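You operate a simulated robot arm through the tools that you are given. There is no shell and no other tool. Be economical: measure what you need, move in short steps, check, and stop when the job is done.

The job below is to be done with a simulated two-armed robot. You get a single attempt, and the scene is never put back.

Task
Hold the measuring jug on the bare steel table steady with one hand, lift the baking cup with the yellow handle out of it with the other and set it down on the bare steel table. Set down upright: baking cup with the yellow handle.

It is judged by the outcome, as a careful person would: the job done as asked, and still so three seconds after it is handed in. It fails if anything else is knocked over, pushed out of place, dropped, spilled or broken.

Robot
Two 7-joint arms with two-finger parallel grippers on one trunk, on a base that drives. Base frame: it is fixed to the floor where the robot stands at the start and does not move with it; the origin is under the middle of the robot, x ahead of it, y to its left, z up. Lengths are in m, angles in degrees, forces in N, time in s.
The left shoulder is at the start at [0.07, 0.134, 1.126], the right one opposite. With the tool pointing down near the work surface each hand reaches from about 0.1 to 0.64 m from the robot's upright axis, wherever it stands, measured 20 degrees to its own side. Places, roughly: bare steel table [0.6, 0, 0.8]. Payload 1.57 kg a hand.
Tool frame (each hand has its own): the origin (TCP) lies between the finger pads and is the grasp point; the fingertips stand 0.03 m ahead of it; z points along the fingers, y is the line along which they close. The gripper opens to 0.08 m. The fingers are 0.017 m wide and 0.012 m thick; the gripper's body (0.04 by 0.082 m) begins 0.08 m behind the TCP.
Orientation is told as [roll, pitch, yaw] about the base's x, y, z axes, in that order, counted from this pose: with the fingers straight down and closing along the base's y, the tool's x points along the base's -x, its y along +y and its z along -z.

Tools
- The arms move only by the tool step_arm. It takes "left_motion", "right_motion" or both (then of equal length, played together; a hand with none holds still); each is a list of rows, each a list of 6 numbers: the shift along the tool's x, y, z in cm, then the turn, a rotation vector about the tool's x, y, z in degrees. In form: [[x, y, z, ax, ay, az], ...]. A call has 1 to 10 rows; each row shifts and turns the commanded pose from where the row before left it, along the tool's axes as they then stand. "left_grip" and "right_grip" are, for a hand that has rows, the finger opening in cm, from 0 to 8, set as the call begins (left out, the last holds). A row lasts 0.2 s, in which the tool goes at most 0.05 m and 8.6 degrees; a call with a longer step from one row to the next is refused whole, and so is a gripper value outside its range. A pose out of reach is approached as far as the arm can. The call stops where the force on the tool passes 40 N (or 10 N more than at its start, if that is more) or the arm is blocked; 0.2 s more then pass. Each finger travels about 0.153 m/s and halts on what it meets, pressing with about 27 N; the grip force reading is that of the motor and also rises with nothing between the fingers. The clock runs only during rows and for 0.2 s after the last one: add rows that do not move to give the fingers time. It gives the time, the measured TCP pose, the force on the tool (base axes), the opening and the grip force at its end, in the units of the frame above (readings bear some noise), with the torque about the TCP (base axes, N m) and any sound that the robot's microphone picked up, and new pictures: "pictures" is both (left out), scene, wrist or none (wrist: the cameras of the hands that moved).
- Cameras (640 x 400 px; columns grow to the right, rows downward): "scene" is now at [0.1317, -0.009, 1.3455]; the picture's right is [-0.10, -1.00, 0.00], its down [-0.66, 0.06, -0.75] and it looks along [0.75, -0.07, -0.66] (base axes); focal length 263 px, centre (320, 200). "left" rides on the left gripper at [0.072, 0.007, -0.122] in its tool frame; the picture's right is [-0.09, 1.00, 0.00], its down [-0.84, -0.08, -0.54] and it looks along [-0.54, -0.05, 0.84] (tool axes); focal length 238 px, centre (320, 200). "right" rides on the right gripper at [0.072, -0.007, -0.122] in its tool frame; the picture's right is [0.09, 1.00, 0.00], its down [-0.84, 0.08, -0.54] and it looks along [-0.54, 0.05, 0.84] (tool axes); focal length 238 px, centre (320, 200). There is no depth. A picture from a camera that has moved, and an enlarged one, comes with that camera's place and axes in the base frame and with its lens.
- lift_body(by): slides the trunk up (or, below 0, down) by that many m; the arms and the scene camera ride with it, the base frame stays. It gives what a move gives, with no picture.
- base_move(legs): drives the robot by 1 to 6 legs, each [ahead, left, turn to the left] in m, m and degrees, along the robot's own axes; the way and the turn of a leg run together, so that a leg with both is an arc; at most 1.5 m and 180 degrees a leg. The arms and the cameras ride along, it lands a little off, and it stops where it bumps. It gives what a move gives, and a new picture of the scene camera.
- pan_tilt(pan, tilt): turns the head with the scene camera to pan (to the left, within 86 degrees either way) and tilt (down, from -29 to 69), counted from straight ahead of the robot. It gives what a move gives, and a new picture of the scene camera.
- close_up(camera, box): a new picture of the part [left, top, right, bottom] of that camera's present view, enlarged. The clock stands still meanwhile.
- hand_in(): hands the job in; it is judged then, once.

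Go step by step. Nothing tells you exact positions but the pictures and the camera data: compare them with the known pose of the tool, close in by small moves and look again before you grip or let go. The budget is 120 turns and 260 pictures, counting those below and the enlarged ones. Unless the task says otherwise, let go and move clear before handing in, and close with one line.

The tools are called after "Request:" as name(argument=value, ...) on one line, values as JSON. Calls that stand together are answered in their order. step_arm: Moves the arms, as the interface text tells. Its arguments: {"type":"object","properties":{"left_motion":{"type":"array","items":{"type":"array","items":{"type":"number"}}},"left_grip":{"type":"number"},"right_motion":{"type":"array","items":{"type":"array","items":{"type":"number"}}},"right_grip":{"type":"number"},"pictures":{"type":"string","enum":["both","scene","wrist","none"]}},"required":[]} The other tools are called the same way: lift_body (by) slides the trunk up or down; base_move (legs) drives the base; pan_tilt (pan, tilt) turns the head that bears the scene camera; close_up (camera, box) takes an enlarged picture of a part of a camera's view; hand_in () hands the job in.

At the start:

```text
clock: 0.0
left_tcp_pos: [0.4676, 0.2548, 1.0673]
left_ee_rot: [0.0, 0.0, 0.0]
left_contact_force: [0.3, 0.3, -0.9]
left_moment: [0.03, -0.02, -0.01]
left_finger_gap: 0.0801
left_grip_force: 0.1
right_tcp_pos: [0.4687, -0.2288, 1.0307]
right_ee_rot: [0.0, -0.1, 0.0]
right_contact_force: [1.2, 0.4, 0.7]
right_moment: [-0.01, 0.0, 0.0]
right_finger_gap: 0.0801
right_grip_force: 0.1
trunk travel left (down, up): [-0.7, 0.24]
robot x, y, heading: [0.0023, -0.0006, -0.1]
head pan, tilt: [-5.5, 41.4]
```

scene: 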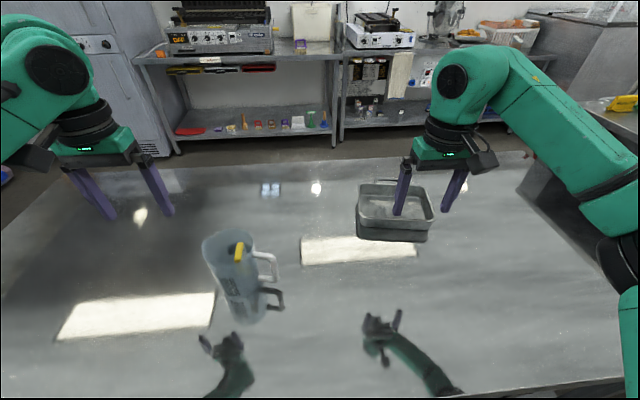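
right: 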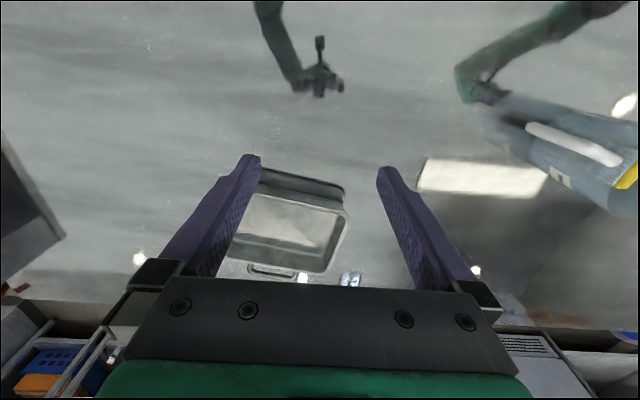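
left: 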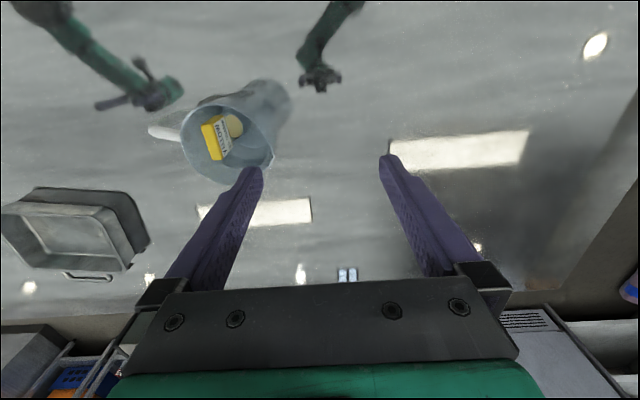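

I see a translucent jug with its handle toward the right, and something with a yellow handle inside. I'll take enlarged pictures to locate them.

Request:
close_up(camera="scene", box=[180, 210, 308, 340])

Request:
close_up(camera="left", box=[140, 70, 300, 190])

```text
3.08 times, centred on (244, 275) of scene
camera zoom: at [0.1317, -0.009, 1.3455], right [-0.1, -1.0, 0.0], down [-0.66, 0.06, -0.75], along [0.75, -0.07, -0.66], focal length 809 px, centre (554, -31)
```

zoom: 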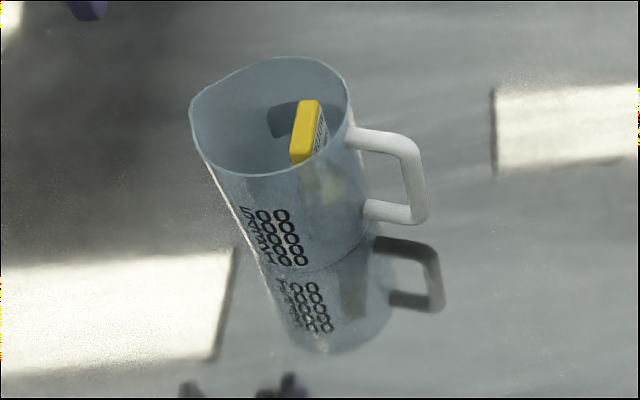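

```text
3.33 times, centred on (220, 130) of left
camera zoom: at [0.3958, 0.2622, 1.1903], right [0.09, 1.0, 0.0], down [0.84, -0.08, 0.54], along [0.54, -0.05, -0.84], focal length 794 px, centre (653, 433)
```

zoom: 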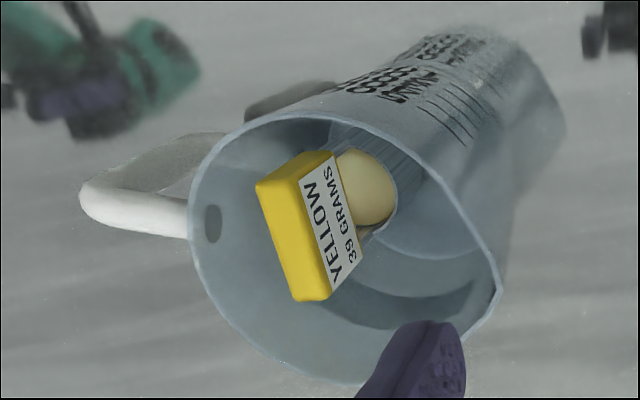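

The jug stands near (0.475, 0.14) with its rim at about z = 0.935, and its handle points toward -y. I'll shift the left hand over it to look inside, keeping well above the rim.

Request:
step_arm(left_motion=[[0, -3, 0, 0, 0, 0], [0, -3, 0, 0, 0, 0], [0, -3, 0, 0, 0, 0], [3, 0, 0, 0, 0, 0], [3, 0, 0, 0, 0, 0]], pictures="none")

Request:
close_up(camera="left", box=[220, 60, 420, 185])

Request:
close_up(camera="scene", box=[200, 220, 296, 280])

```text
clock: 1.2
left_tcp_pos: [0.4071, 0.1651, 1.0675]
left_ee_rot: [-0.1, 0.1, 0.2]
left_contact_force: [-0.2, 0.0, 0.1]
left_moment: [0.0, -0.02, 0.02]
left_finger_gap: 0.0802
left_grip_force: 0.0
right_tcp_pos: [0.467, -0.228, 1.031]
right_ee_rot: [0.0, -0.1, 0.0]
right_contact_force: [0.5, -0.5, 0.9]
right_moment: [0.0, -0.03, -0.01]
right_finger_gap: 0.0798
right_grip_force: 0.0
trunk travel left (down, up): [-0.7, 0.24]
robot x, y, heading: [-0.001, -0.0029, -0.1]
head pan, tilt: [-5.5, 41.4]
```

```text
3.20 times, centred on (320, 122) of left
camera zoom: at [0.3337, 0.1722, 1.1892], right [0.09, 1.0, 0.0], down [0.84, -0.08, 0.54], along [0.54, -0.05, -0.84], focal length 763 px, centre (320, 448)
```

zoom: 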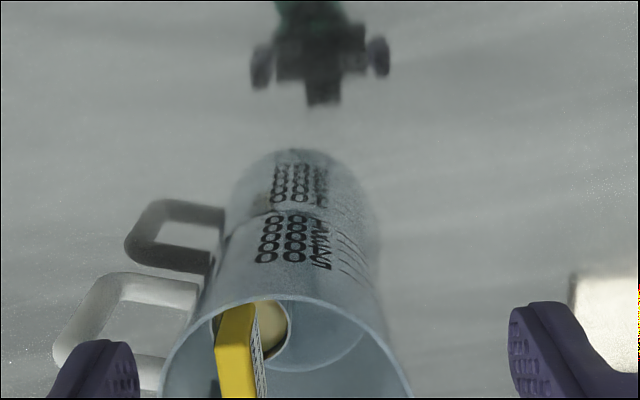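

```text
6.67 times, centred on (248, 250) of scene
camera zoom: at [0.1302, -0.0087, 1.3457], right [-0.1, -1.0, 0.0], down [-0.66, 0.06, -0.75], along [0.75, -0.07, -0.66], focal length 1753 px, centre (800, -133)
```

zoom: 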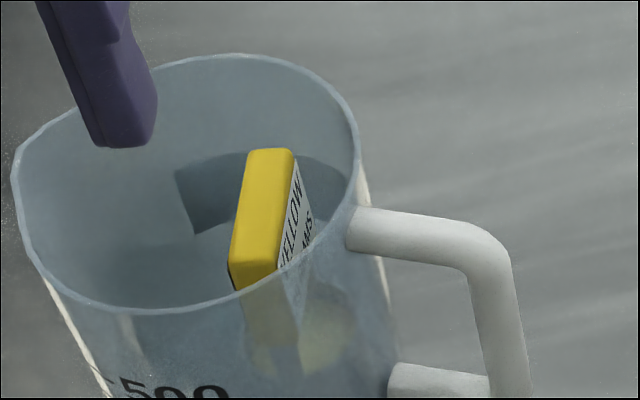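

The yellow handle looks like an upright slab inside the jug. I'll move the camera further over it.

Request:
step_arm(left_motion=[[-3, 0, 0, 0, 0, 0], [-3, 0, 0, 0, 0, 0], [-3, 0, 0, 0, 0, 0], [-2, 0, 0, 0, 0, 0], [0, 0, 0, 0, 0, 0]], pictures="none")

Request:
close_up(camera="left", box=[200, 60, 440, 210])

```text
clock: 2.4
left_tcp_pos: [0.5182, 0.1692, 1.066]
left_ee_rot: [0.0, -0.1, 0.1]
left_contact_force: [0.2, -0.3, 0.4]
left_moment: [0.0, 0.0, 0.03]
left_finger_gap: 0.0802
left_grip_force: 0.1
right_tcp_pos: [0.4692, -0.2279, 1.0309]
right_ee_rot: [0.0, 0.0, -0.1]
right_contact_force: [-0.1, -0.2, -0.5]
right_moment: [-0.02, 0.04, 0.02]
right_finger_gap: 0.0799
right_grip_force: 0.0
trunk travel left (down, up): [-0.7, 0.24]
robot x, y, heading: [0.0001, -0.0027, 0.1]
head pan, tilt: [-5.5, 41.4]
```

```text
2.67 times, centred on (320, 135) of left
camera zoom: at [0.4461, 0.1754, 1.1889], right [0.09, 1.0, 0.0], down [0.84, -0.08, 0.54], along [0.54, -0.05, -0.84], focal length 636 px, centre (320, 373)
```

zoom: 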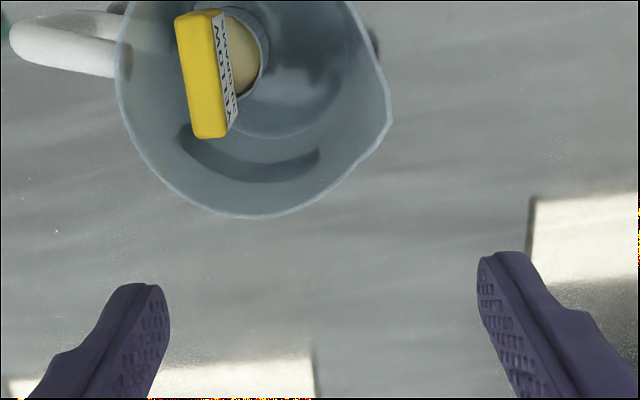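

Request:
step_arm(left_motion=[[2, 0, 0, 0, 0, 0], [0, -2.5, 0, 0, 0, 0], [0, 0, 0, 0, 0, 0]], pictures="none")

Request:
close_up(camera="left", box=[240, 40, 400, 140])

```text
clock: 3.2
left_tcp_pos: [0.4971, 0.1412, 1.0663]
left_ee_rot: [-0.1, 0.1, 0.1]
left_contact_force: [-0.3, 0.2, 0.0]
left_moment: [-0.02, 0.01, 0.01]
left_finger_gap: 0.08
left_grip_force: 0.0
right_tcp_pos: [0.4688, -0.2276, 1.0313]
right_ee_rot: [0.0, 0.1, 0.0]
right_contact_force: [-0.5, 0.2, -0.2]
right_moment: [-0.03, -0.02, 0.01]
right_finger_gap: 0.08
right_grip_force: 0.0
trunk travel left (down, up): [-0.7, 0.24]
robot x, y, heading: [-0.0015, 0.0001, 0.1]
head pan, tilt: [-5.5, 41.4]
```

```text
4.00 times, centred on (320, 90) of left
camera zoom: at [0.4247, 0.1481, 1.1883], right [0.09, 1.0, 0.0], down [0.84, -0.08, 0.54], along [0.54, -0.05, -0.84], focal length 953 px, centre (320, 640)
```

zoom: 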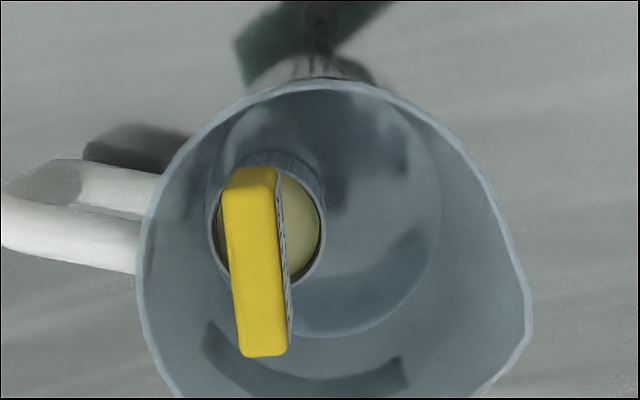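

The handle is an upright slab along x, with its top at about z = 0.91, near (0.48, 0.125), above a small filled cup. The jug's handle lies near (0.461, 0.055). I'll turn the right hand to come at the jug handle from the right side.

Request:
step_arm(right_motion=[[0, 0, 0, 0, 0, -8.5], [0, 0, 0, 0, 0, -8.5], [0, 0, 0, 0, 0, -8.5], [0, 0, 0, 0, 0, -8.5], [0, 0, 0, 0, 0, -8.5], [0, 0, 0, 0, 0, -8.5], [0, 0, 0, 0, 0, -8.5], [0, 0, 0, 0, 0, -8.5], [0, 0, 0, 0, 0, -8.5], [0, 0, 0, 0, 0, -8.5]], pictures="none")

Request:
step_arm(right_motion=[[0, 0, 0, 0, -8, 0], [0, 0, 0, 0, -8, 0], [0, 0, 0, 0, -8, 0], [0, 0, 0, 0, -8, 0], [0, 0, 0, 0, -8, 0], [0, 0, 0, 0, 0, 0]], pictures="both")

```text
clock: 5.4
left_tcp_pos: [0.496, 0.1399, 1.067]
left_ee_rot: [0.0, 0.0, 0.0]
left_contact_force: [-0.8, 0.1, -0.1]
left_moment: [-0.02, 0.0, -0.01]
left_finger_gap: 0.0799
left_grip_force: 0.1
right_tcp_pos: [0.4483, -0.2217, 1.0306]
right_ee_rot: [-0.8, 0.3, 23.8]
right_contact_force: [-0.4, 1.1, -0.6]
right_moment: [0.0, 0.02, 0.0]
right_finger_gap: 0.0801
right_grip_force: 0.1
right hand out of reach, approached as far as the arm can: row 3, 4, 5, 6, 7, 8, 9, 10
trunk travel left (down, up): [-0.7, 0.24]
robot x, y, heading: [0.0003, 0.0005, -0.0]
head pan, tilt: [-5.5, 41.4]
```

```text
clock: 6.8
left_tcp_pos: [0.4977, 0.1408, 1.0649]
left_ee_rot: [0.0, 0.1, 0.0]
left_contact_force: [0.7, 0.0, -0.2]
left_moment: [0.0, 0.02, -0.02]
left_finger_gap: 0.0799
left_grip_force: 0.0
right_tcp_pos: [0.4501, -0.2213, 1.03]
right_ee_rot: [-1.2, -39.6, 24.7]
right_contact_force: [0.6, 0.3, 0.0]
right_moment: [0.01, -0.02, 0.03]
right_finger_gap: 0.0802
right_grip_force: 0.1
trunk travel left (down, up): [-0.7, 0.24]
robot x, y, heading: [0.0009, 0.0018, 0.0]
head pan, tilt: [-5.5, 41.4]
camera scene: at [0.1326, -0.0088, 1.3454], right [-0.1, -1.0, 0.0], down [-0.66, 0.06, -0.75], along [0.75, -0.07, -0.66], focal length 263 px, centre (320, 200)
camera right: at [0.3315, -0.281, 1.0781], right [-0.47, 0.88, -0.07], down [0.23, 0.2, 0.95], along [0.85, 0.43, -0.3], focal length 238 px, centre (320, 200)
```

scene: 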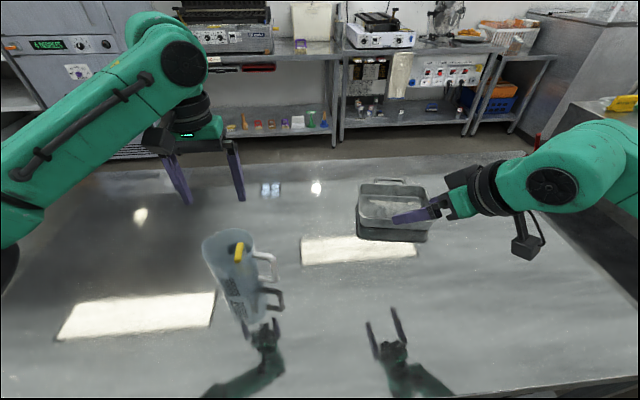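
right: 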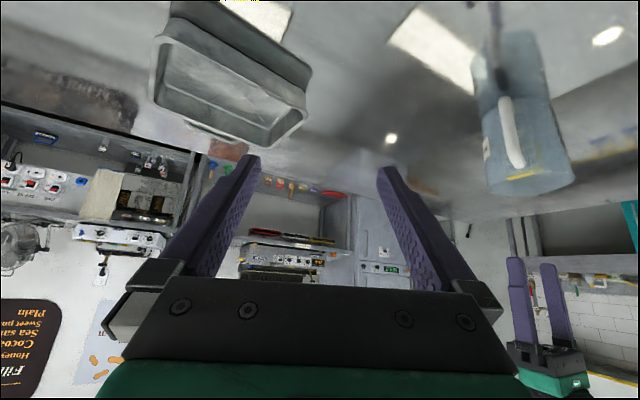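

The wrist stopped at about 24° of yaw while pointing down. Now that the hand is tilted, I'll try to turn further about the vertical.

Request:
step_arm(right_motion=[[0, 0, 0, -5.1, 0, -6.1], [0, 0, 0, -5.1, 0, -6.1], [0, 0, 0, -5.1, 0, -6.1], [0, 0, 0, -5.1, 0, -6.1], [0, 0, 0, -5.1, 0, -6.1], [0, 0, 0, -5.1, 0, -6.1], [0, 0, 0, -5.1, 0, -6.1], [0, 0, 0, 0, 0, 0]], pictures="scene")

```text
clock: 8.6
left_tcp_pos: [0.4966, 0.1408, 1.0668]
left_ee_rot: [0.1, 0.0, 0.0]
left_contact_force: [0.4, -0.3, 0.2]
left_moment: [0.03, -0.03, -0.02]
left_finger_gap: 0.0799
left_grip_force: 0.0
right_tcp_pos: [0.4013, -0.0931, 1.0415]
right_ee_rot: [-1.3, -39.3, 47.5]
right_contact_force: [0.8, 0.6, -1.5]
right_moment: [-0.01, 0.0, -0.03]
right_finger_gap: 0.0798
right_grip_force: 0.0
right hand out of reach, approached as far as the arm can: row 1, 2, 3, 4, 5, 6, 7
trunk travel left (down, up): [-0.7, 0.24]
robot x, y, heading: [0.0004, 0.0007, 0.4]
head pan, tilt: [-5.5, 41.4]
camera scene: at [0.1317, -0.009, 1.3455], right [-0.1, -1.0, 0.0], down [-0.66, 0.06, -0.75], along [0.75, -0.07, -0.66], focal length 263 px, centre (320, 200)
```

scene: 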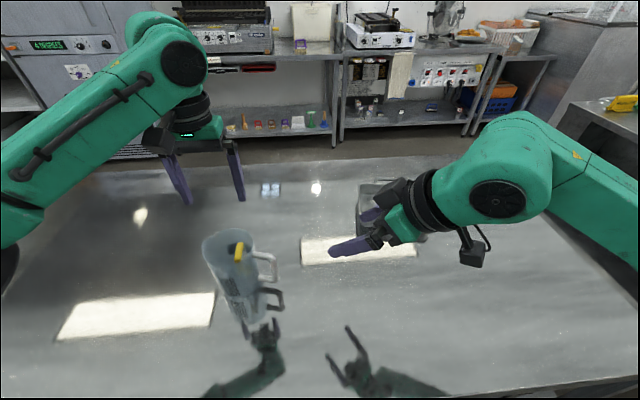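

The right wrist's yaw is limited on that side. The gripper is symmetric, so I'll try the opposite turn (yaw about -95°). I'll undo this turn and the tilt first.

Request:
step_arm(right_motion=[[0, 0, 0, 5.1, 0, 6.1], [0, 0, 0, 5.1, 0, 6.1], [0, 0, 0, 5.1, 0, 6.1], [0, 0, 0, 5.1, 0, 6.1], [0, 0, 0, 0, 8, 0], [0, 0, 0, 0, 8, 0], [0, 0, 0, 0, 8, 0], [0, 0, 0, 0, 8, 0], [0, 0, 0, 0, 7, 0], [0, 0, 0, 0, 0, 0]], pictures="none")

Request:
step_arm(right_motion=[[0, 0, 0, 0, 0, 8.5], [0, 0, 0, 0, 0, 8.5], [0, 0, 0, 0, 0, 8.5], [0, 0, 0, 0, 0, 8.5], [0, 0, 0, 0, 0, 8.5], [0, 0, 0, 0, 0, 8.5], [0, 0, 0, 0, 0, 8.5], [0, 0, 0, 0, 0, 8.5], [0, 0, 0, 0, 0, 8.5], [0, 0, 0, 0, 0, 0]], pictures="scene")

```text
clock: 10.8
left_tcp_pos: [0.4968, 0.141, 1.0657]
left_ee_rot: [0.0, 0.1, 0.0]
left_contact_force: [-0.1, -0.6, -1.0]
left_moment: [-0.02, 0.01, -0.02]
left_finger_gap: 0.0802
left_grip_force: 0.1
right_tcp_pos: [0.3999, -0.0948, 1.041]
right_ee_rot: [-1.2, -0.8, 15.0]
right_contact_force: [-1.0, 0.3, -0.2]
right_moment: [-0.06, 0.03, 0.01]
right_finger_gap: 0.0799
right_grip_force: 0.1
trunk travel left (down, up): [-0.7, 0.24]
robot x, y, heading: [-0.0003, 0.0012, -0.1]
head pan, tilt: [-5.5, 41.4]
```

```text
clock: 13.0
left_tcp_pos: [0.4966, 0.1407, 1.0667]
left_ee_rot: [0.0, 0.0, 0.0]
left_contact_force: [0.2, 0.0, -0.5]
left_moment: [0.0, 0.02, -0.03]
left_finger_gap: 0.0802
left_grip_force: 0.2
right_tcp_pos: [0.4004, -0.0947, 1.0409]
right_ee_rot: [0.5, -1.3, -61.6]
right_contact_force: [-0.4, 0.4, -1.4]
right_moment: [-0.04, -0.01, 0.02]
right_finger_gap: 0.08
right_grip_force: 0.0
trunk travel left (down, up): [-0.7, 0.24]
robot x, y, heading: [0.0021, 0.0009, 0.3]
head pan, tilt: [-5.5, 41.4]
camera scene: at [0.1317, -0.009, 1.3455], right [-0.1, -1.0, 0.0], down [-0.66, 0.06, -0.75], along [0.75, -0.07, -0.66], focal length 263 px, centre (320, 200)
```

scene: 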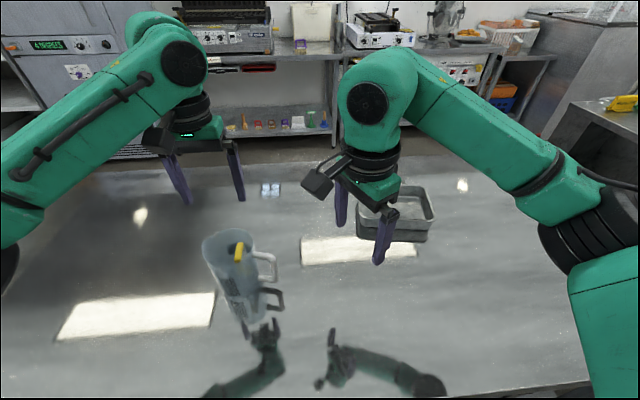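

That direction works. I'll continue to about -95° and tilt the fingers to point left and down.

Request:
step_arm(right_motion=[[0, 0, 0, 0, 0, 8.3], [0, 0, 0, 0, 0, 8.3], [0, 0, 0, 0, 0, 8.3], [0, 0, 0, 0, 0, 8.3], [0, 0, 0, 0, 8, 0], [0, 0, 0, 0, 8, 0], [0, 0, 0, 0, 8, 0], [0, 0, 0, 0, 8, 0], [0, 0, 0, 0, 8, 0], [0, 0, 0, 0, 5, 0]], pictures="both")

```text
clock: 15.2
left_tcp_pos: [0.4965, 0.1407, 1.0658]
left_ee_rot: [-0.1, 0.0, 0.0]
left_contact_force: [-0.8, 0.2, -0.1]
left_moment: [0.02, -0.02, -0.05]
left_finger_gap: 0.0799
left_grip_force: 0.0
right_tcp_pos: [0.3998, -0.095, 1.0422]
right_ee_rot: [1.7, 44.3, -93.5]
right_contact_force: [-0.8, 0.5, -0.5]
right_moment: [-0.04, -0.01, -0.01]
right_finger_gap: 0.0801
right_grip_force: 0.1
trunk travel left (down, up): [-0.7, 0.24]
robot x, y, heading: [0.0009, -0.0006, 0.1]
head pan, tilt: [-5.5, 41.4]
camera scene: at [0.1316, -0.0094, 1.3455], right [-0.1, -1.0, 0.0], down [-0.66, 0.06, -0.75], along [0.75, -0.07, -0.66], focal length 263 px, centre (320, 200)
camera right: at [0.3884, -0.1275, 1.179], right [1.0, -0.02, 0.08], down [0.0, -0.98, -0.19], along [0.09, 0.19, -0.98], focal length 238 px, centre (320, 200)
```

scene: 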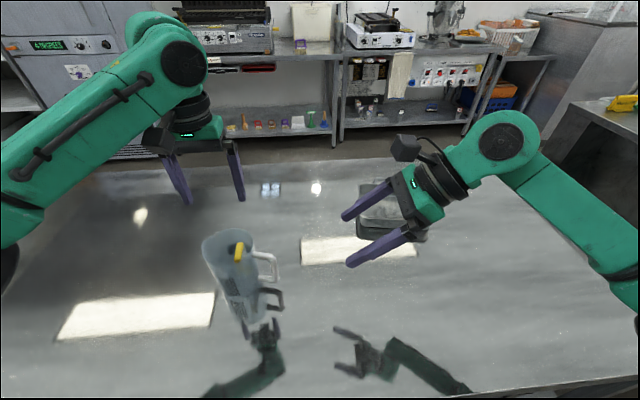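
right: 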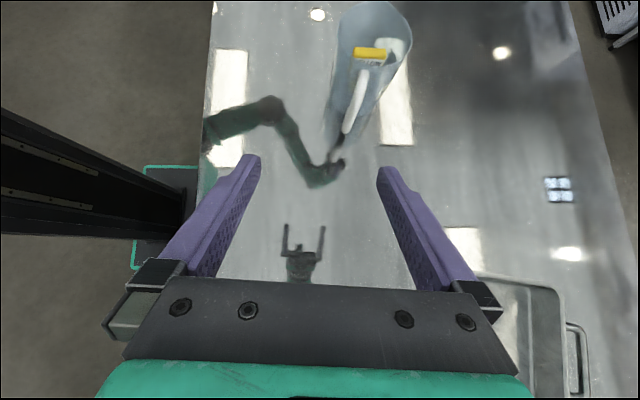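

The orientation is good. I'll bring the right hand to a standoff in line with the jug handle.

Request:
step_arm(right_motion=[[0, 2.6, 0, 0, 0, 0], [0, 2.6, 0, 0, 0, 0], [0, 0, 4, 0, 0, 0], [0, 0, 4, 0, 0, 0], [0, 0, 3, 0, 0, 0], [0, 0, 0, 0, 0, 0]], pictures="both")

Request:
close_up(camera="scene", box=[200, 210, 360, 310])

```text
clock: 16.6
left_tcp_pos: [0.496, 0.1405, 1.0669]
left_ee_rot: [-0.1, 0.0, 0.0]
left_contact_force: [0.3, -0.7, -0.6]
left_moment: [0.01, -0.01, -0.03]
left_finger_gap: 0.0797
left_grip_force: 0.0
right_tcp_pos: [0.4564, -0.0192, 0.9667]
right_ee_rot: [1.6, 44.2, -93.5]
right_contact_force: [0.2, -0.6, 0.7]
right_moment: [0.04, 0.03, 0.0]
right_finger_gap: 0.0801
right_grip_force: 0.1
trunk travel left (down, up): [-0.7, 0.24]
robot x, y, heading: [-0.0039, 0.0013, 0.1]
head pan, tilt: [-5.5, 41.4]
camera scene: at [0.1314, -0.0094, 1.3455], right [-0.1, -1.0, 0.0], down [-0.66, 0.06, -0.75], along [0.75, -0.07, -0.66], focal length 263 px, centre (320, 200)
camera right: at [0.4457, -0.0519, 1.1023], right [1.0, -0.02, 0.08], down [0.0, -0.98, -0.19], along [0.09, 0.19, -0.98], focal length 238 px, centre (320, 200)
```

scene: 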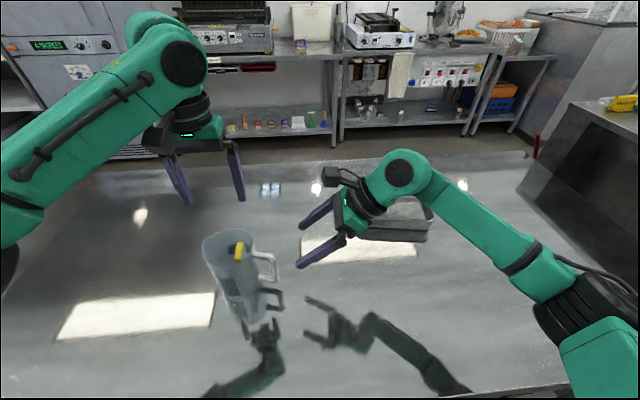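
right: 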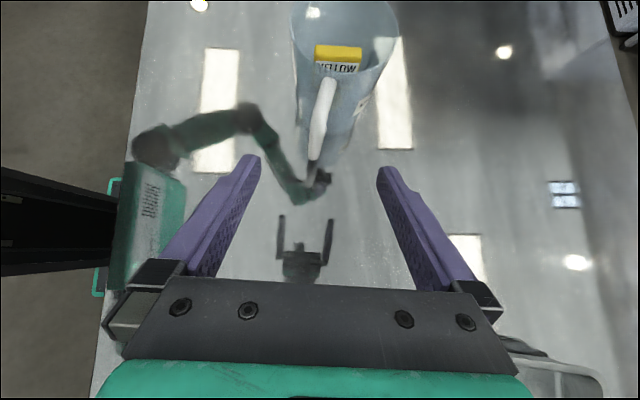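

```text
4.00 times, centred on (280, 260) of scene
camera zoom: at [0.1314, -0.0094, 1.3455], right [-0.1, -1.0, 0.0], down [-0.66, 0.06, -0.75], along [0.75, -0.07, -0.66], focal length 1052 px, centre (480, -40)
```

zoom: 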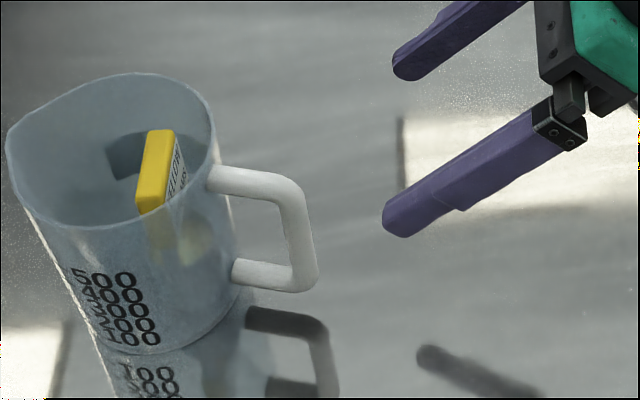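

The handle bar is near (0.467, 0.058), spanning z of about 0.83 to 0.91. I'll turn a little more to match the handle plane and close in partway.

Request:
step_arm(right_motion=[[0, 0, 0, -4.2, 0, 4.3], [-1.06, -0.2, 0, 0, 0, 0], [0, 0, 3, 0, 0, 0], [0, 0, 3, 0, 0, 0], [0, 0, 2, 0, 0, 0], [0, 0, 0, 0, 0, 0]], pictures="wrist")

Request:
close_up(camera="scene", box=[200, 210, 360, 310])

```text
clock: 18.0
left_tcp_pos: [0.4962, 0.1396, 1.0653]
left_ee_rot: [0.0, -0.1, -0.1]
left_contact_force: [-0.5, -0.6, -0.1]
left_moment: [-0.01, -0.01, 0.02]
left_finger_gap: 0.0801
left_grip_force: 0.0
right_tcp_pos: [0.4672, 0.0263, 0.901]
right_ee_rot: [1.6, 44.1, -99.6]
right_contact_force: [0.5, -0.5, 0.2]
right_moment: [-0.02, -0.03, 0.01]
right_finger_gap: 0.08
right_grip_force: 0.1
trunk travel left (down, up): [-0.7, 0.24]
robot x, y, heading: [-0.0002, 0.0042, 0.1]
head pan, tilt: [-5.5, 41.4]
camera right: at [0.4542, -0.0046, 1.0382], right [0.99, -0.12, 0.08], down [-0.1, -0.98, -0.19], along [0.11, 0.18, -0.98], focal length 238 px, centre (320, 200)
```

right: 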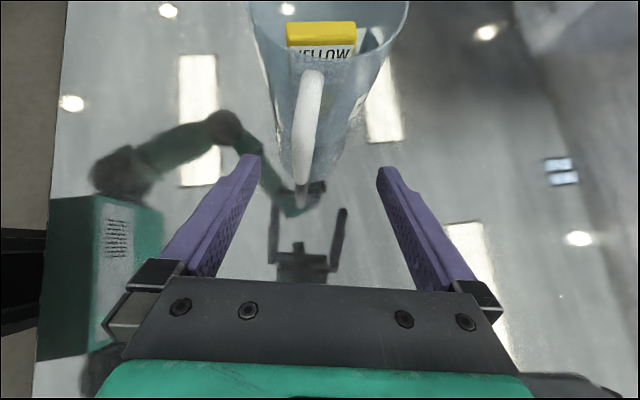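

```text
4.00 times, centred on (280, 260) of scene
camera zoom: at [0.1317, -0.0091, 1.3455], right [-0.1, -1.0, 0.0], down [-0.66, 0.06, -0.75], along [0.75, -0.07, -0.66], focal length 1052 px, centre (480, -40)
```

zoom: 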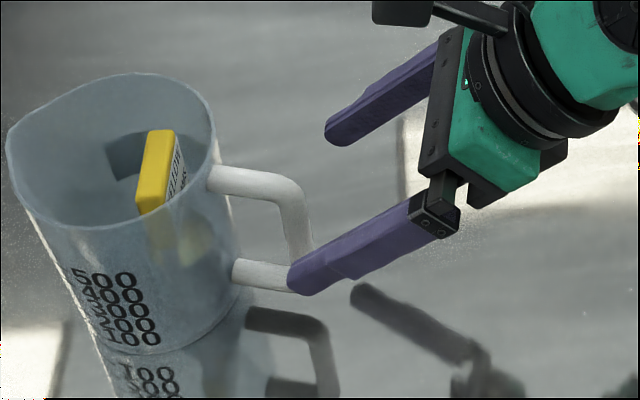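

I'm nearly lined up; the handle sits about 7 mm to one side of the finger centreline. I'll correct that and move in around the handle.

Request:
step_arm(right_motion=[[0, -0.75, 0, -2.5, 0, 2.6], [0.2, 0, 1.5, 0, 0, 0], [0, 0, 1.5, 0, 0, 0], [0, 0, 1.3, 0, 0, 0], [0, 0, 0, 0, 0, 0]], pictures="wrist")

Request:
close_up(camera="scene", box=[200, 210, 360, 310])

```text
clock: 19.2
left_tcp_pos: [0.497, 0.1402, 1.0652]
left_ee_rot: [0.0, 0.0, 0.0]
left_contact_force: [-0.1, 0.7, -0.4]
left_moment: [-0.02, 0.0, -0.02]
left_finger_gap: 0.0799
left_grip_force: 0.2
right_tcp_pos: [0.469, 0.059, 0.8686]
right_ee_rot: [1.6, 44.3, -103.2]
right_contact_force: [1.0, -0.1, -0.5]
right_moment: [0.05, 0.02, -0.06]
right_finger_gap: 0.08
right_grip_force: 0.0
trunk travel left (down, up): [-0.7, 0.24]
robot x, y, heading: [-0.0014, -0.0008, 0.0]
head pan, tilt: [-5.5, 41.4]
camera right: at [0.4525, 0.0283, 1.0066], right [0.98, -0.18, 0.08], down [-0.16, -0.97, -0.2], along [0.12, 0.18, -0.98], focal length 238 px, centre (320, 200)
```

right: 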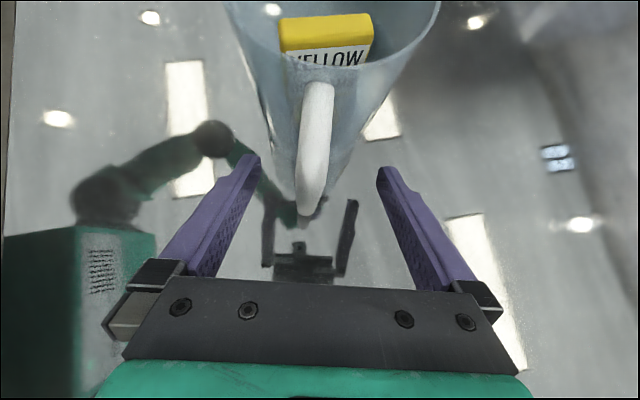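

```text
4.00 times, centred on (280, 260) of scene
camera zoom: at [0.1318, -0.0091, 1.3455], right [-0.1, -1.0, 0.0], down [-0.66, 0.06, -0.75], along [0.75, -0.07, -0.66], focal length 1052 px, centre (480, -40)
```

zoom: 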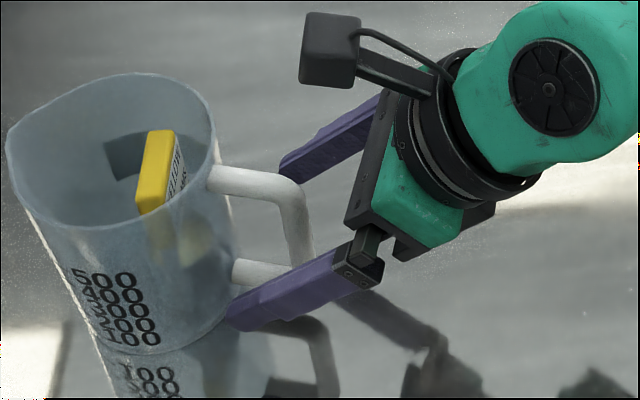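

The handle is about 5 mm off centre. I'll shift over and close most of the way before the final squeeze.

Request:
step_arm(right_motion=[[0, -0.45, 0, 0, 0, 0], [0, 0, 0, 0, 0, 0]], right_grip=3, pictures="wrist")

Request:
close_up(camera="right", box=[240, 60, 400, 240])

```text
clock: 19.8
left_tcp_pos: [0.4975, 0.1417, 1.0675]
left_ee_rot: [-0.1, 0.0, 0.1]
left_contact_force: [0.1, -0.2, -0.2]
left_moment: [0.02, 0.01, -0.01]
left_finger_gap: 0.0798
left_grip_force: 0.2
right_tcp_pos: [0.4649, 0.0598, 0.8685]
right_ee_rot: [1.5, 44.3, -103.3]
right_contact_force: [-0.4, 0.0, 0.7]
right_moment: [0.0, 0.01, 0.0]
right_finger_gap: 0.0298
right_grip_force: 0.1
trunk travel left (down, up): [-0.7, 0.24]
robot x, y, heading: [0.0006, 0.0011, 0.0]
head pan, tilt: [-5.5, 41.4]
camera right: at [0.4488, 0.0289, 1.0057], right [0.98, -0.18, 0.08], down [-0.16, -0.97, -0.2], along [0.12, 0.18, -0.98], focal length 238 px, centre (320, 200)
```

right: 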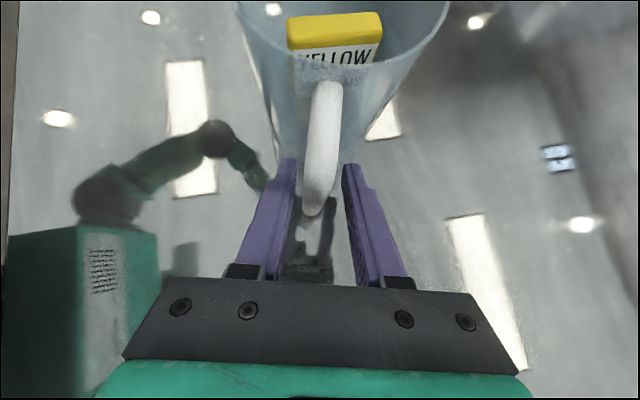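

```text
2.22 times, centred on (320, 150) of right
camera zoom: at [0.4488, 0.0289, 1.0057], right [0.98, -0.18, 0.08], down [-0.16, -0.97, -0.2], along [0.12, 0.18, -0.98], focal length 530 px, centre (320, 311)
```

zoom: 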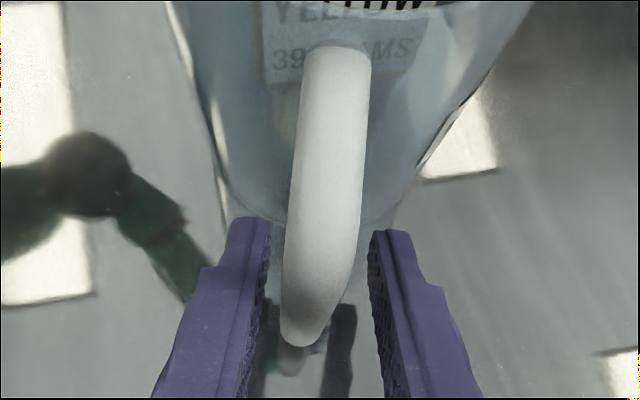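

The fingers straddle the jug handle evenly, so I'll close them.

Request:
step_arm(right_motion=[[0, 0, 0, 0, 0, 0], [0, 0, 0, 0, 0, 0]], right_grip=0, pictures="none")

Request:
close_up(camera="scene", box=[200, 210, 360, 310])

Request:
close_up(camera="left", box=[240, 40, 400, 140])

```text
clock: 20.4
left_tcp_pos: [0.4959, 0.1401, 1.065]
left_ee_rot: [-0.1, 0.1, 0.0]
left_contact_force: [0.3, -0.5, 1.2]
left_moment: [0.0, -0.02, 0.02]
left_finger_gap: 0.0802
left_grip_force: 0.1
right_tcp_pos: [0.4654, 0.0593, 0.8675]
right_ee_rot: [1.6, 44.4, -103.2]
right_contact_force: [-0.4, 0.5, 0.3]
right_moment: [0.14, 0.11, 0.0]
right_finger_gap: 0.0134
right_grip_force: 27.4
trunk travel left (down, up): [-0.7, 0.24]
robot x, y, heading: [-0.0024, 0.0005, 0.3]
head pan, tilt: [-5.5, 41.4]
```

```text
4.00 times, centred on (280, 260) of scene
camera zoom: at [0.1315, -0.009, 1.3455], right [-0.1, -1.0, 0.0], down [-0.66, 0.06, -0.75], along [0.75, -0.07, -0.66], focal length 1052 px, centre (480, -40)
```

zoom: 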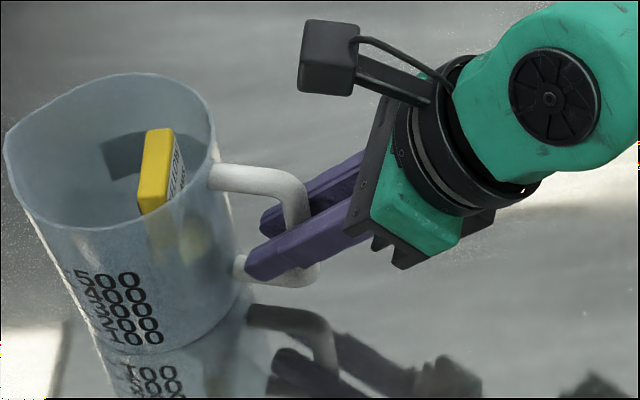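

```text
4.00 times, centred on (320, 90) of left
camera zoom: at [0.4244, 0.1479, 1.1886], right [0.09, 1.0, 0.0], down [0.84, -0.08, 0.54], along [0.54, -0.05, -0.84], focal length 953 px, centre (320, 640)
```

zoom: 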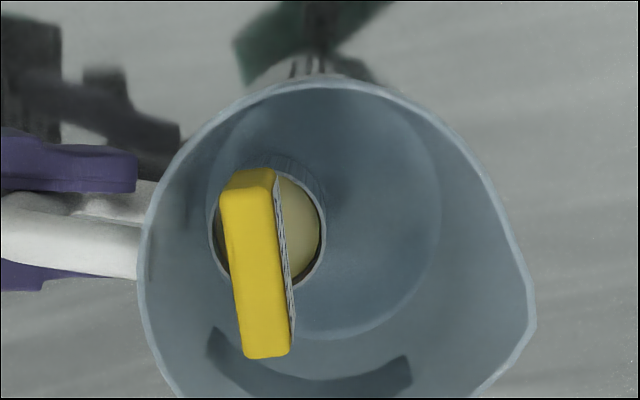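

The jug is held and hardly moved. The yellow slab runs along x, centred near (0.480, 0.126). I'll narrow the left fingers, centre them over it and go down to rim level.

Request:
step_arm(left_motion=[[1.6, -1.3, 0, 0, 0, 0], [0, 0, 3, 0, 0, 0], [0, 0, 3, 0, 0, 0], [0, 0, 3, 0, 0, 0], [0, 0, 0, 0, 0, 0]], left_grip=2.2, pictures="both")

Request:
close_up(camera="left", box=[240, 70, 400, 210])

Request:
close_up(camera="scene", box=[180, 200, 308, 280])

```text
clock: 21.6
left_tcp_pos: [0.4806, 0.1268, 0.9765]
left_ee_rot: [0.0, -0.1, -0.1]
left_contact_force: [0.4, -0.4, 0.9]
left_moment: [0.03, 0.01, -0.02]
left_finger_gap: 0.0221
left_grip_force: 0.0
right_tcp_pos: [0.4651, 0.059, 0.8694]
right_ee_rot: [1.6, 44.3, -103.2]
right_contact_force: [0.4, -0.5, 1.7]
right_moment: [0.24, 0.1, -0.02]
right_finger_gap: 0.0131
right_grip_force: 27.3
trunk travel left (down, up): [-0.7, 0.24]
robot x, y, heading: [-0.0015, 0.0025, 0.1]
head pan, tilt: [-5.5, 41.4]
camera scene: at [0.1315, -0.0091, 1.3455], right [-0.1, -1.0, 0.0], down [-0.66, 0.06, -0.75], along [0.75, -0.07, -0.66], focal length 263 px, centre (320, 200)
camera left: at [0.4089, 0.1334, 1.0988], right [0.09, 1.0, 0.0], down [0.84, -0.08, 0.54], along [0.54, -0.05, -0.84], focal length 238 px, centre (320, 200)
```

scene: 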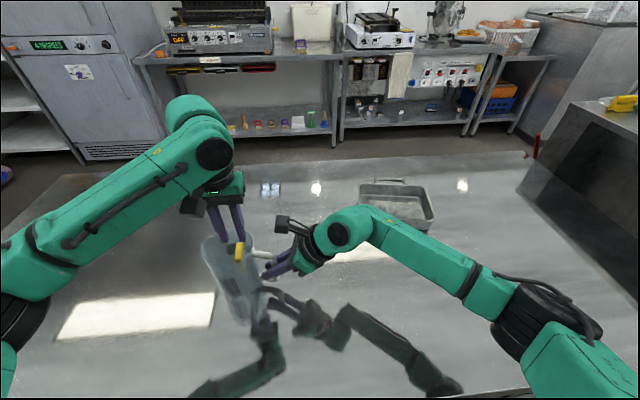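
left: 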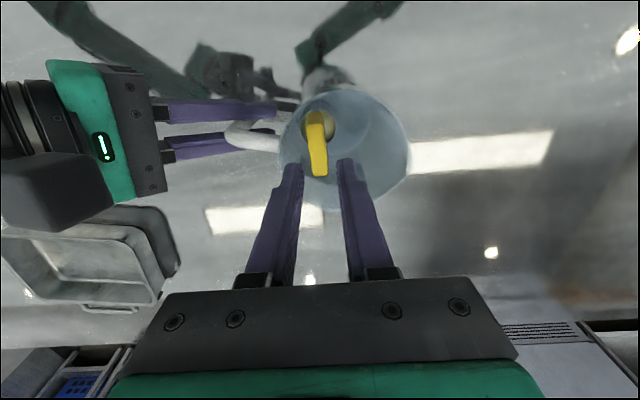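

```text
2.86 times, centred on (320, 140) of left
camera zoom: at [0.4089, 0.1334, 1.0988], right [0.09, 1.0, 0.0], down [0.84, -0.08, 0.54], along [0.54, -0.05, -0.84], focal length 681 px, centre (320, 371)
```

zoom: 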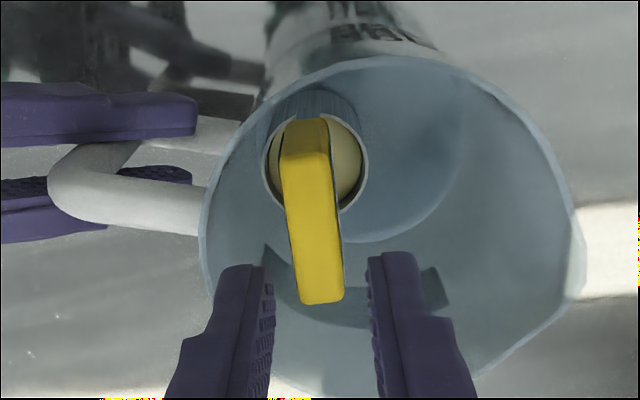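

```text
5.00 times, centred on (244, 240) of scene
camera zoom: at [0.1315, -0.0091, 1.3455], right [-0.1, -1.0, 0.0], down [-0.66, 0.06, -0.75], along [0.75, -0.07, -0.66], focal length 1314 px, centre (700, 0)
```

zoom: 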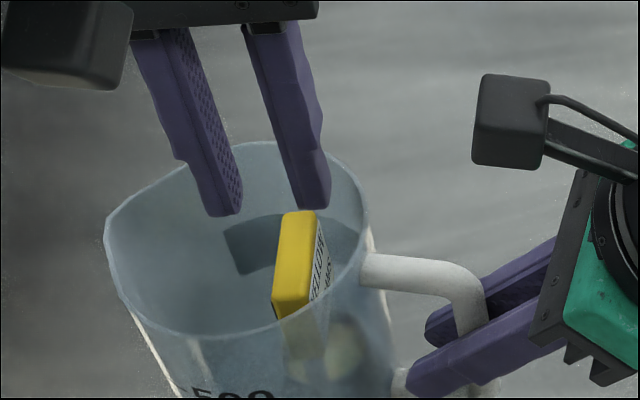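

Measured from this view, the slab spans y of 0.119 to 0.131 and the fingers straddle it inside the wall. I'll go down to the slab top and check.

Request:
step_arm(left_motion=[[0, 0, 1.5, 0, 0, 0], [0, 0, 1.5, 0, 0, 0], [0, 0, 0, 0, 0, 0]], pictures="none")

Request:
close_up(camera="left", box=[240, 70, 400, 210])

Request:
close_up(camera="scene", box=[180, 200, 308, 280])

```text
clock: 22.4
left_tcp_pos: [0.4815, 0.1266, 0.9458]
left_ee_rot: [0.0, 0.0, 0.0]
left_contact_force: [-0.4, 0.8, 0.7]
left_moment: [0.0, 0.0, 0.02]
left_finger_gap: 0.0219
left_grip_force: 0.0
right_tcp_pos: [0.465, 0.0591, 0.8695]
right_ee_rot: [1.6, 44.3, -103.2]
right_contact_force: [0.5, 0.8, 2.6]
right_moment: [0.25, 0.1, -0.03]
right_finger_gap: 0.0132
right_grip_force: 27.0
trunk travel left (down, up): [-0.7, 0.24]
robot x, y, heading: [-0.0013, 0.0026, -0.3]
head pan, tilt: [-5.5, 41.4]
```

```text
2.86 times, centred on (320, 140) of left
camera zoom: at [0.4091, 0.1341, 1.0693], right [0.09, 1.0, 0.0], down [0.84, -0.08, 0.54], along [0.54, -0.05, -0.84], focal length 681 px, centre (320, 371)
```

zoom: 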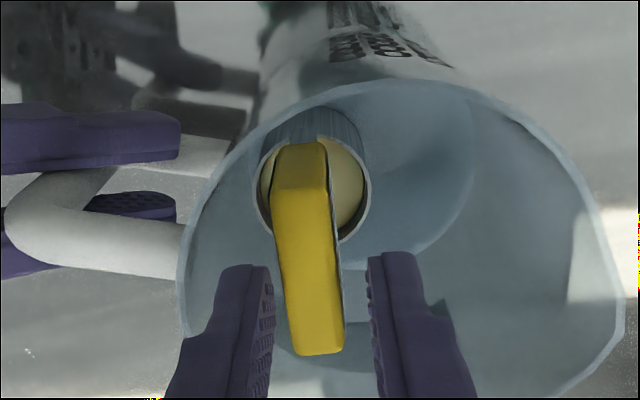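

```text
5.00 times, centred on (244, 240) of scene
camera zoom: at [0.1314, -0.0092, 1.3455], right [-0.1, -1.0, 0.0], down [-0.66, 0.06, -0.75], along [0.75, -0.07, -0.66], focal length 1314 px, centre (700, 0)
```

zoom: 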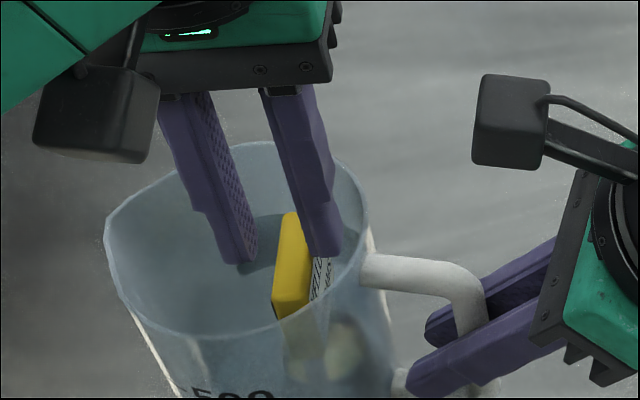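

Alignment is good, and the cup rim sits lower, at about z = 0.86. I'll lower 2.8 cm so the pads overlap the slab, then check before gripping.

Request:
step_arm(left_motion=[[0, 0, 1, 0, 0, 0], [0, 0, 1, 0, 0, 0], [0, 0, 0.8, 0, 0, 0], [0, 0, 0, 0, 0, 0]], pictures="none")

Request:
close_up(camera="left", box=[240, 90, 400, 210])

Request:
close_up(camera="right", box=[220, 0, 460, 150])

```text
clock: 23.4
left_tcp_pos: [0.481, 0.1271, 0.9178]
left_ee_rot: [0.0, 0.0, 0.0]
left_contact_force: [0.4, -0.2, -1.3]
left_moment: [-0.01, 0.01, 0.01]
left_finger_gap: 0.0219
left_grip_force: 0.1
right_tcp_pos: [0.4658, 0.0585, 0.8678]
right_ee_rot: [1.7, 44.3, -103.1]
right_contact_force: [0.5, -0.3, 2.8]
right_moment: [0.2, 0.14, -0.01]
right_finger_gap: 0.0134
right_grip_force: 27.0
trunk travel left (down, up): [-0.7, 0.24]
robot x, y, heading: [-0.0039, -0.0017, -0.1]
head pan, tilt: [-5.5, 41.4]
```

```text
3.33 times, centred on (320, 150) of left
camera zoom: at [0.4091, 0.1343, 1.0406], right [0.09, 1.0, 0.0], down [0.84, -0.08, 0.54], along [0.54, -0.05, -0.84], focal length 794 px, centre (320, 367)
```

zoom: 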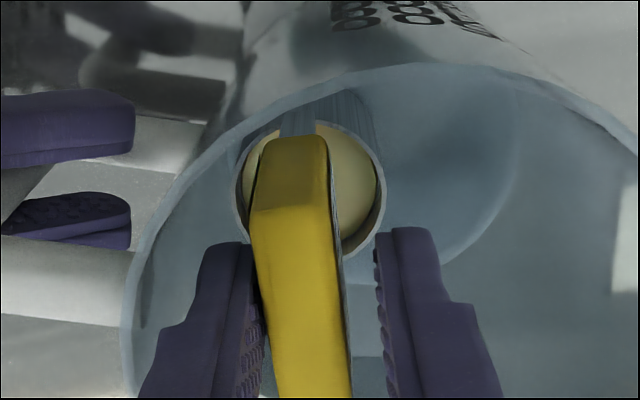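

```text
2.67 times, centred on (340, 75) of right
camera zoom: at [0.4486, 0.0287, 1.006], right [0.98, -0.18, 0.08], down [-0.16, -0.97, -0.2], along [0.12, 0.18, -0.98], focal length 636 px, centre (267, 533)
```

zoom: 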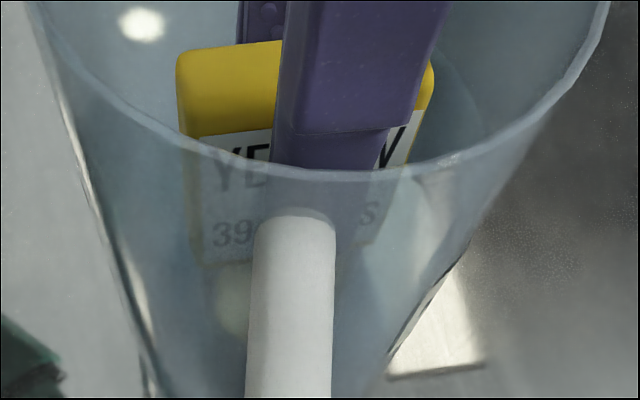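

The fingers straddle the slab at mid-height with no contact forces. I'll close the left gripper.

Request:
step_arm(left_motion=[[0, -0.1, 0, 0, 0, 0], [0, 0, 0, 0, 0, 0], [0, 0, 0, 0, 0, 0]], left_grip=0, pictures="none")

Request:
close_up(camera="left", box=[240, 90, 400, 210])

```text
clock: 24.2
left_tcp_pos: [0.4804, 0.1262, 0.9186]
left_ee_rot: [0.0, 0.0, 0.0]
left_contact_force: [0.0, -0.5, -0.4]
left_moment: [0.02, 0.04, -0.01]
left_finger_gap: 0.0133
left_grip_force: 27.2
right_tcp_pos: [0.4664, 0.0594, 0.8689]
right_ee_rot: [1.5, 44.2, -103.2]
right_contact_force: [0.0, -0.2, 2.5]
right_moment: [0.22, 0.14, 0.02]
right_finger_gap: 0.0132
right_grip_force: 26.9
trunk travel left (down, up): [-0.7, 0.24]
robot x, y, heading: [-0.0008, 0.0006, -0.2]
head pan, tilt: [-5.5, 41.4]
```

```text
3.33 times, centred on (320, 150) of left
camera zoom: at [0.4087, 0.1329, 1.0412], right [0.09, 1.0, 0.0], down [0.84, -0.08, 0.54], along [0.54, -0.05, -0.84], focal length 794 px, centre (320, 367)
```

zoom: 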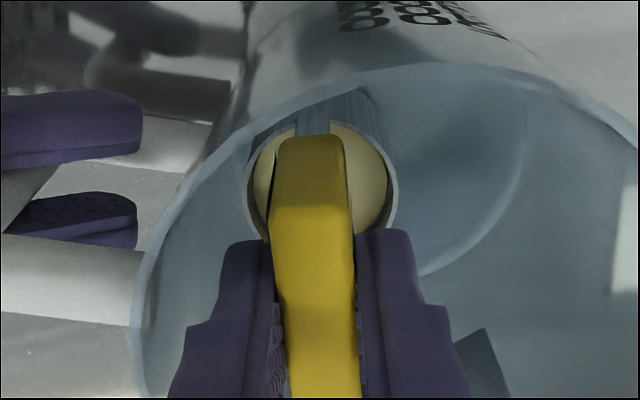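

It's gripped at 1.3 cm. I'll lift slowly straight up and check.

Request:
step_arm(left_motion=[[0, 0, -0.5, 0, 0, 0], [0, 0, -1, 0, 0, 0], [0, 0, -1, 0, 0, 0], [0, 0, -1, 0, 0, 0], [0, 0, 0, 0, 0, 0]], pictures="wrist")

Request:
close_up(camera="scene", box=[180, 200, 308, 280])

```text
clock: 25.4
left_tcp_pos: [0.4806, 0.1259, 0.9547]
left_ee_rot: [0.0, -0.2, -0.1]
left_contact_force: [-0.6, 0.0, -0.3]
left_moment: [-0.01, -0.02, 0.0]
left_finger_gap: 0.0129
left_grip_force: 26.5
right_tcp_pos: [0.4658, 0.0597, 0.8688]
right_ee_rot: [1.6, 44.3, -103.3]
right_contact_force: [-0.4, -0.1, 1.9]
right_moment: [0.15, 0.12, 0.01]
right_finger_gap: 0.0135
right_grip_force: 26.9
trunk travel left (down, up): [-0.7, 0.24]
robot x, y, heading: [-0.0011, 0.0023, 0.2]
head pan, tilt: [-5.5, 41.4]
camera left: at [0.4092, 0.1325, 1.0776], right [0.09, 1.0, 0.0], down [0.84, -0.08, 0.54], along [0.54, -0.05, -0.84], focal length 238 px, centre (320, 200)
```

left: 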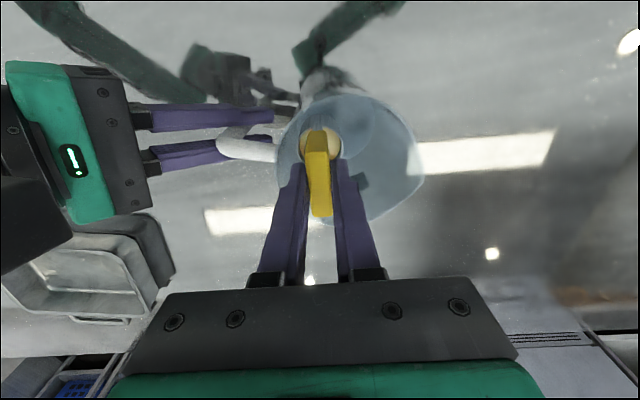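

```text
5.00 times, centred on (244, 240) of scene
camera zoom: at [0.1315, -0.0092, 1.3455], right [-0.1, -1.0, 0.0], down [-0.66, 0.06, -0.75], along [0.75, -0.07, -0.66], focal length 1314 px, centre (700, 0)
```

zoom: 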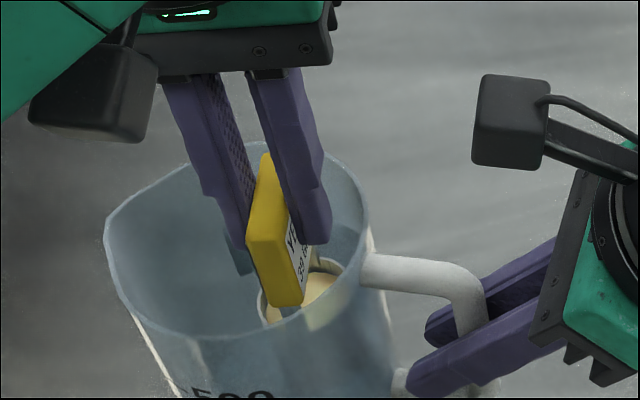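

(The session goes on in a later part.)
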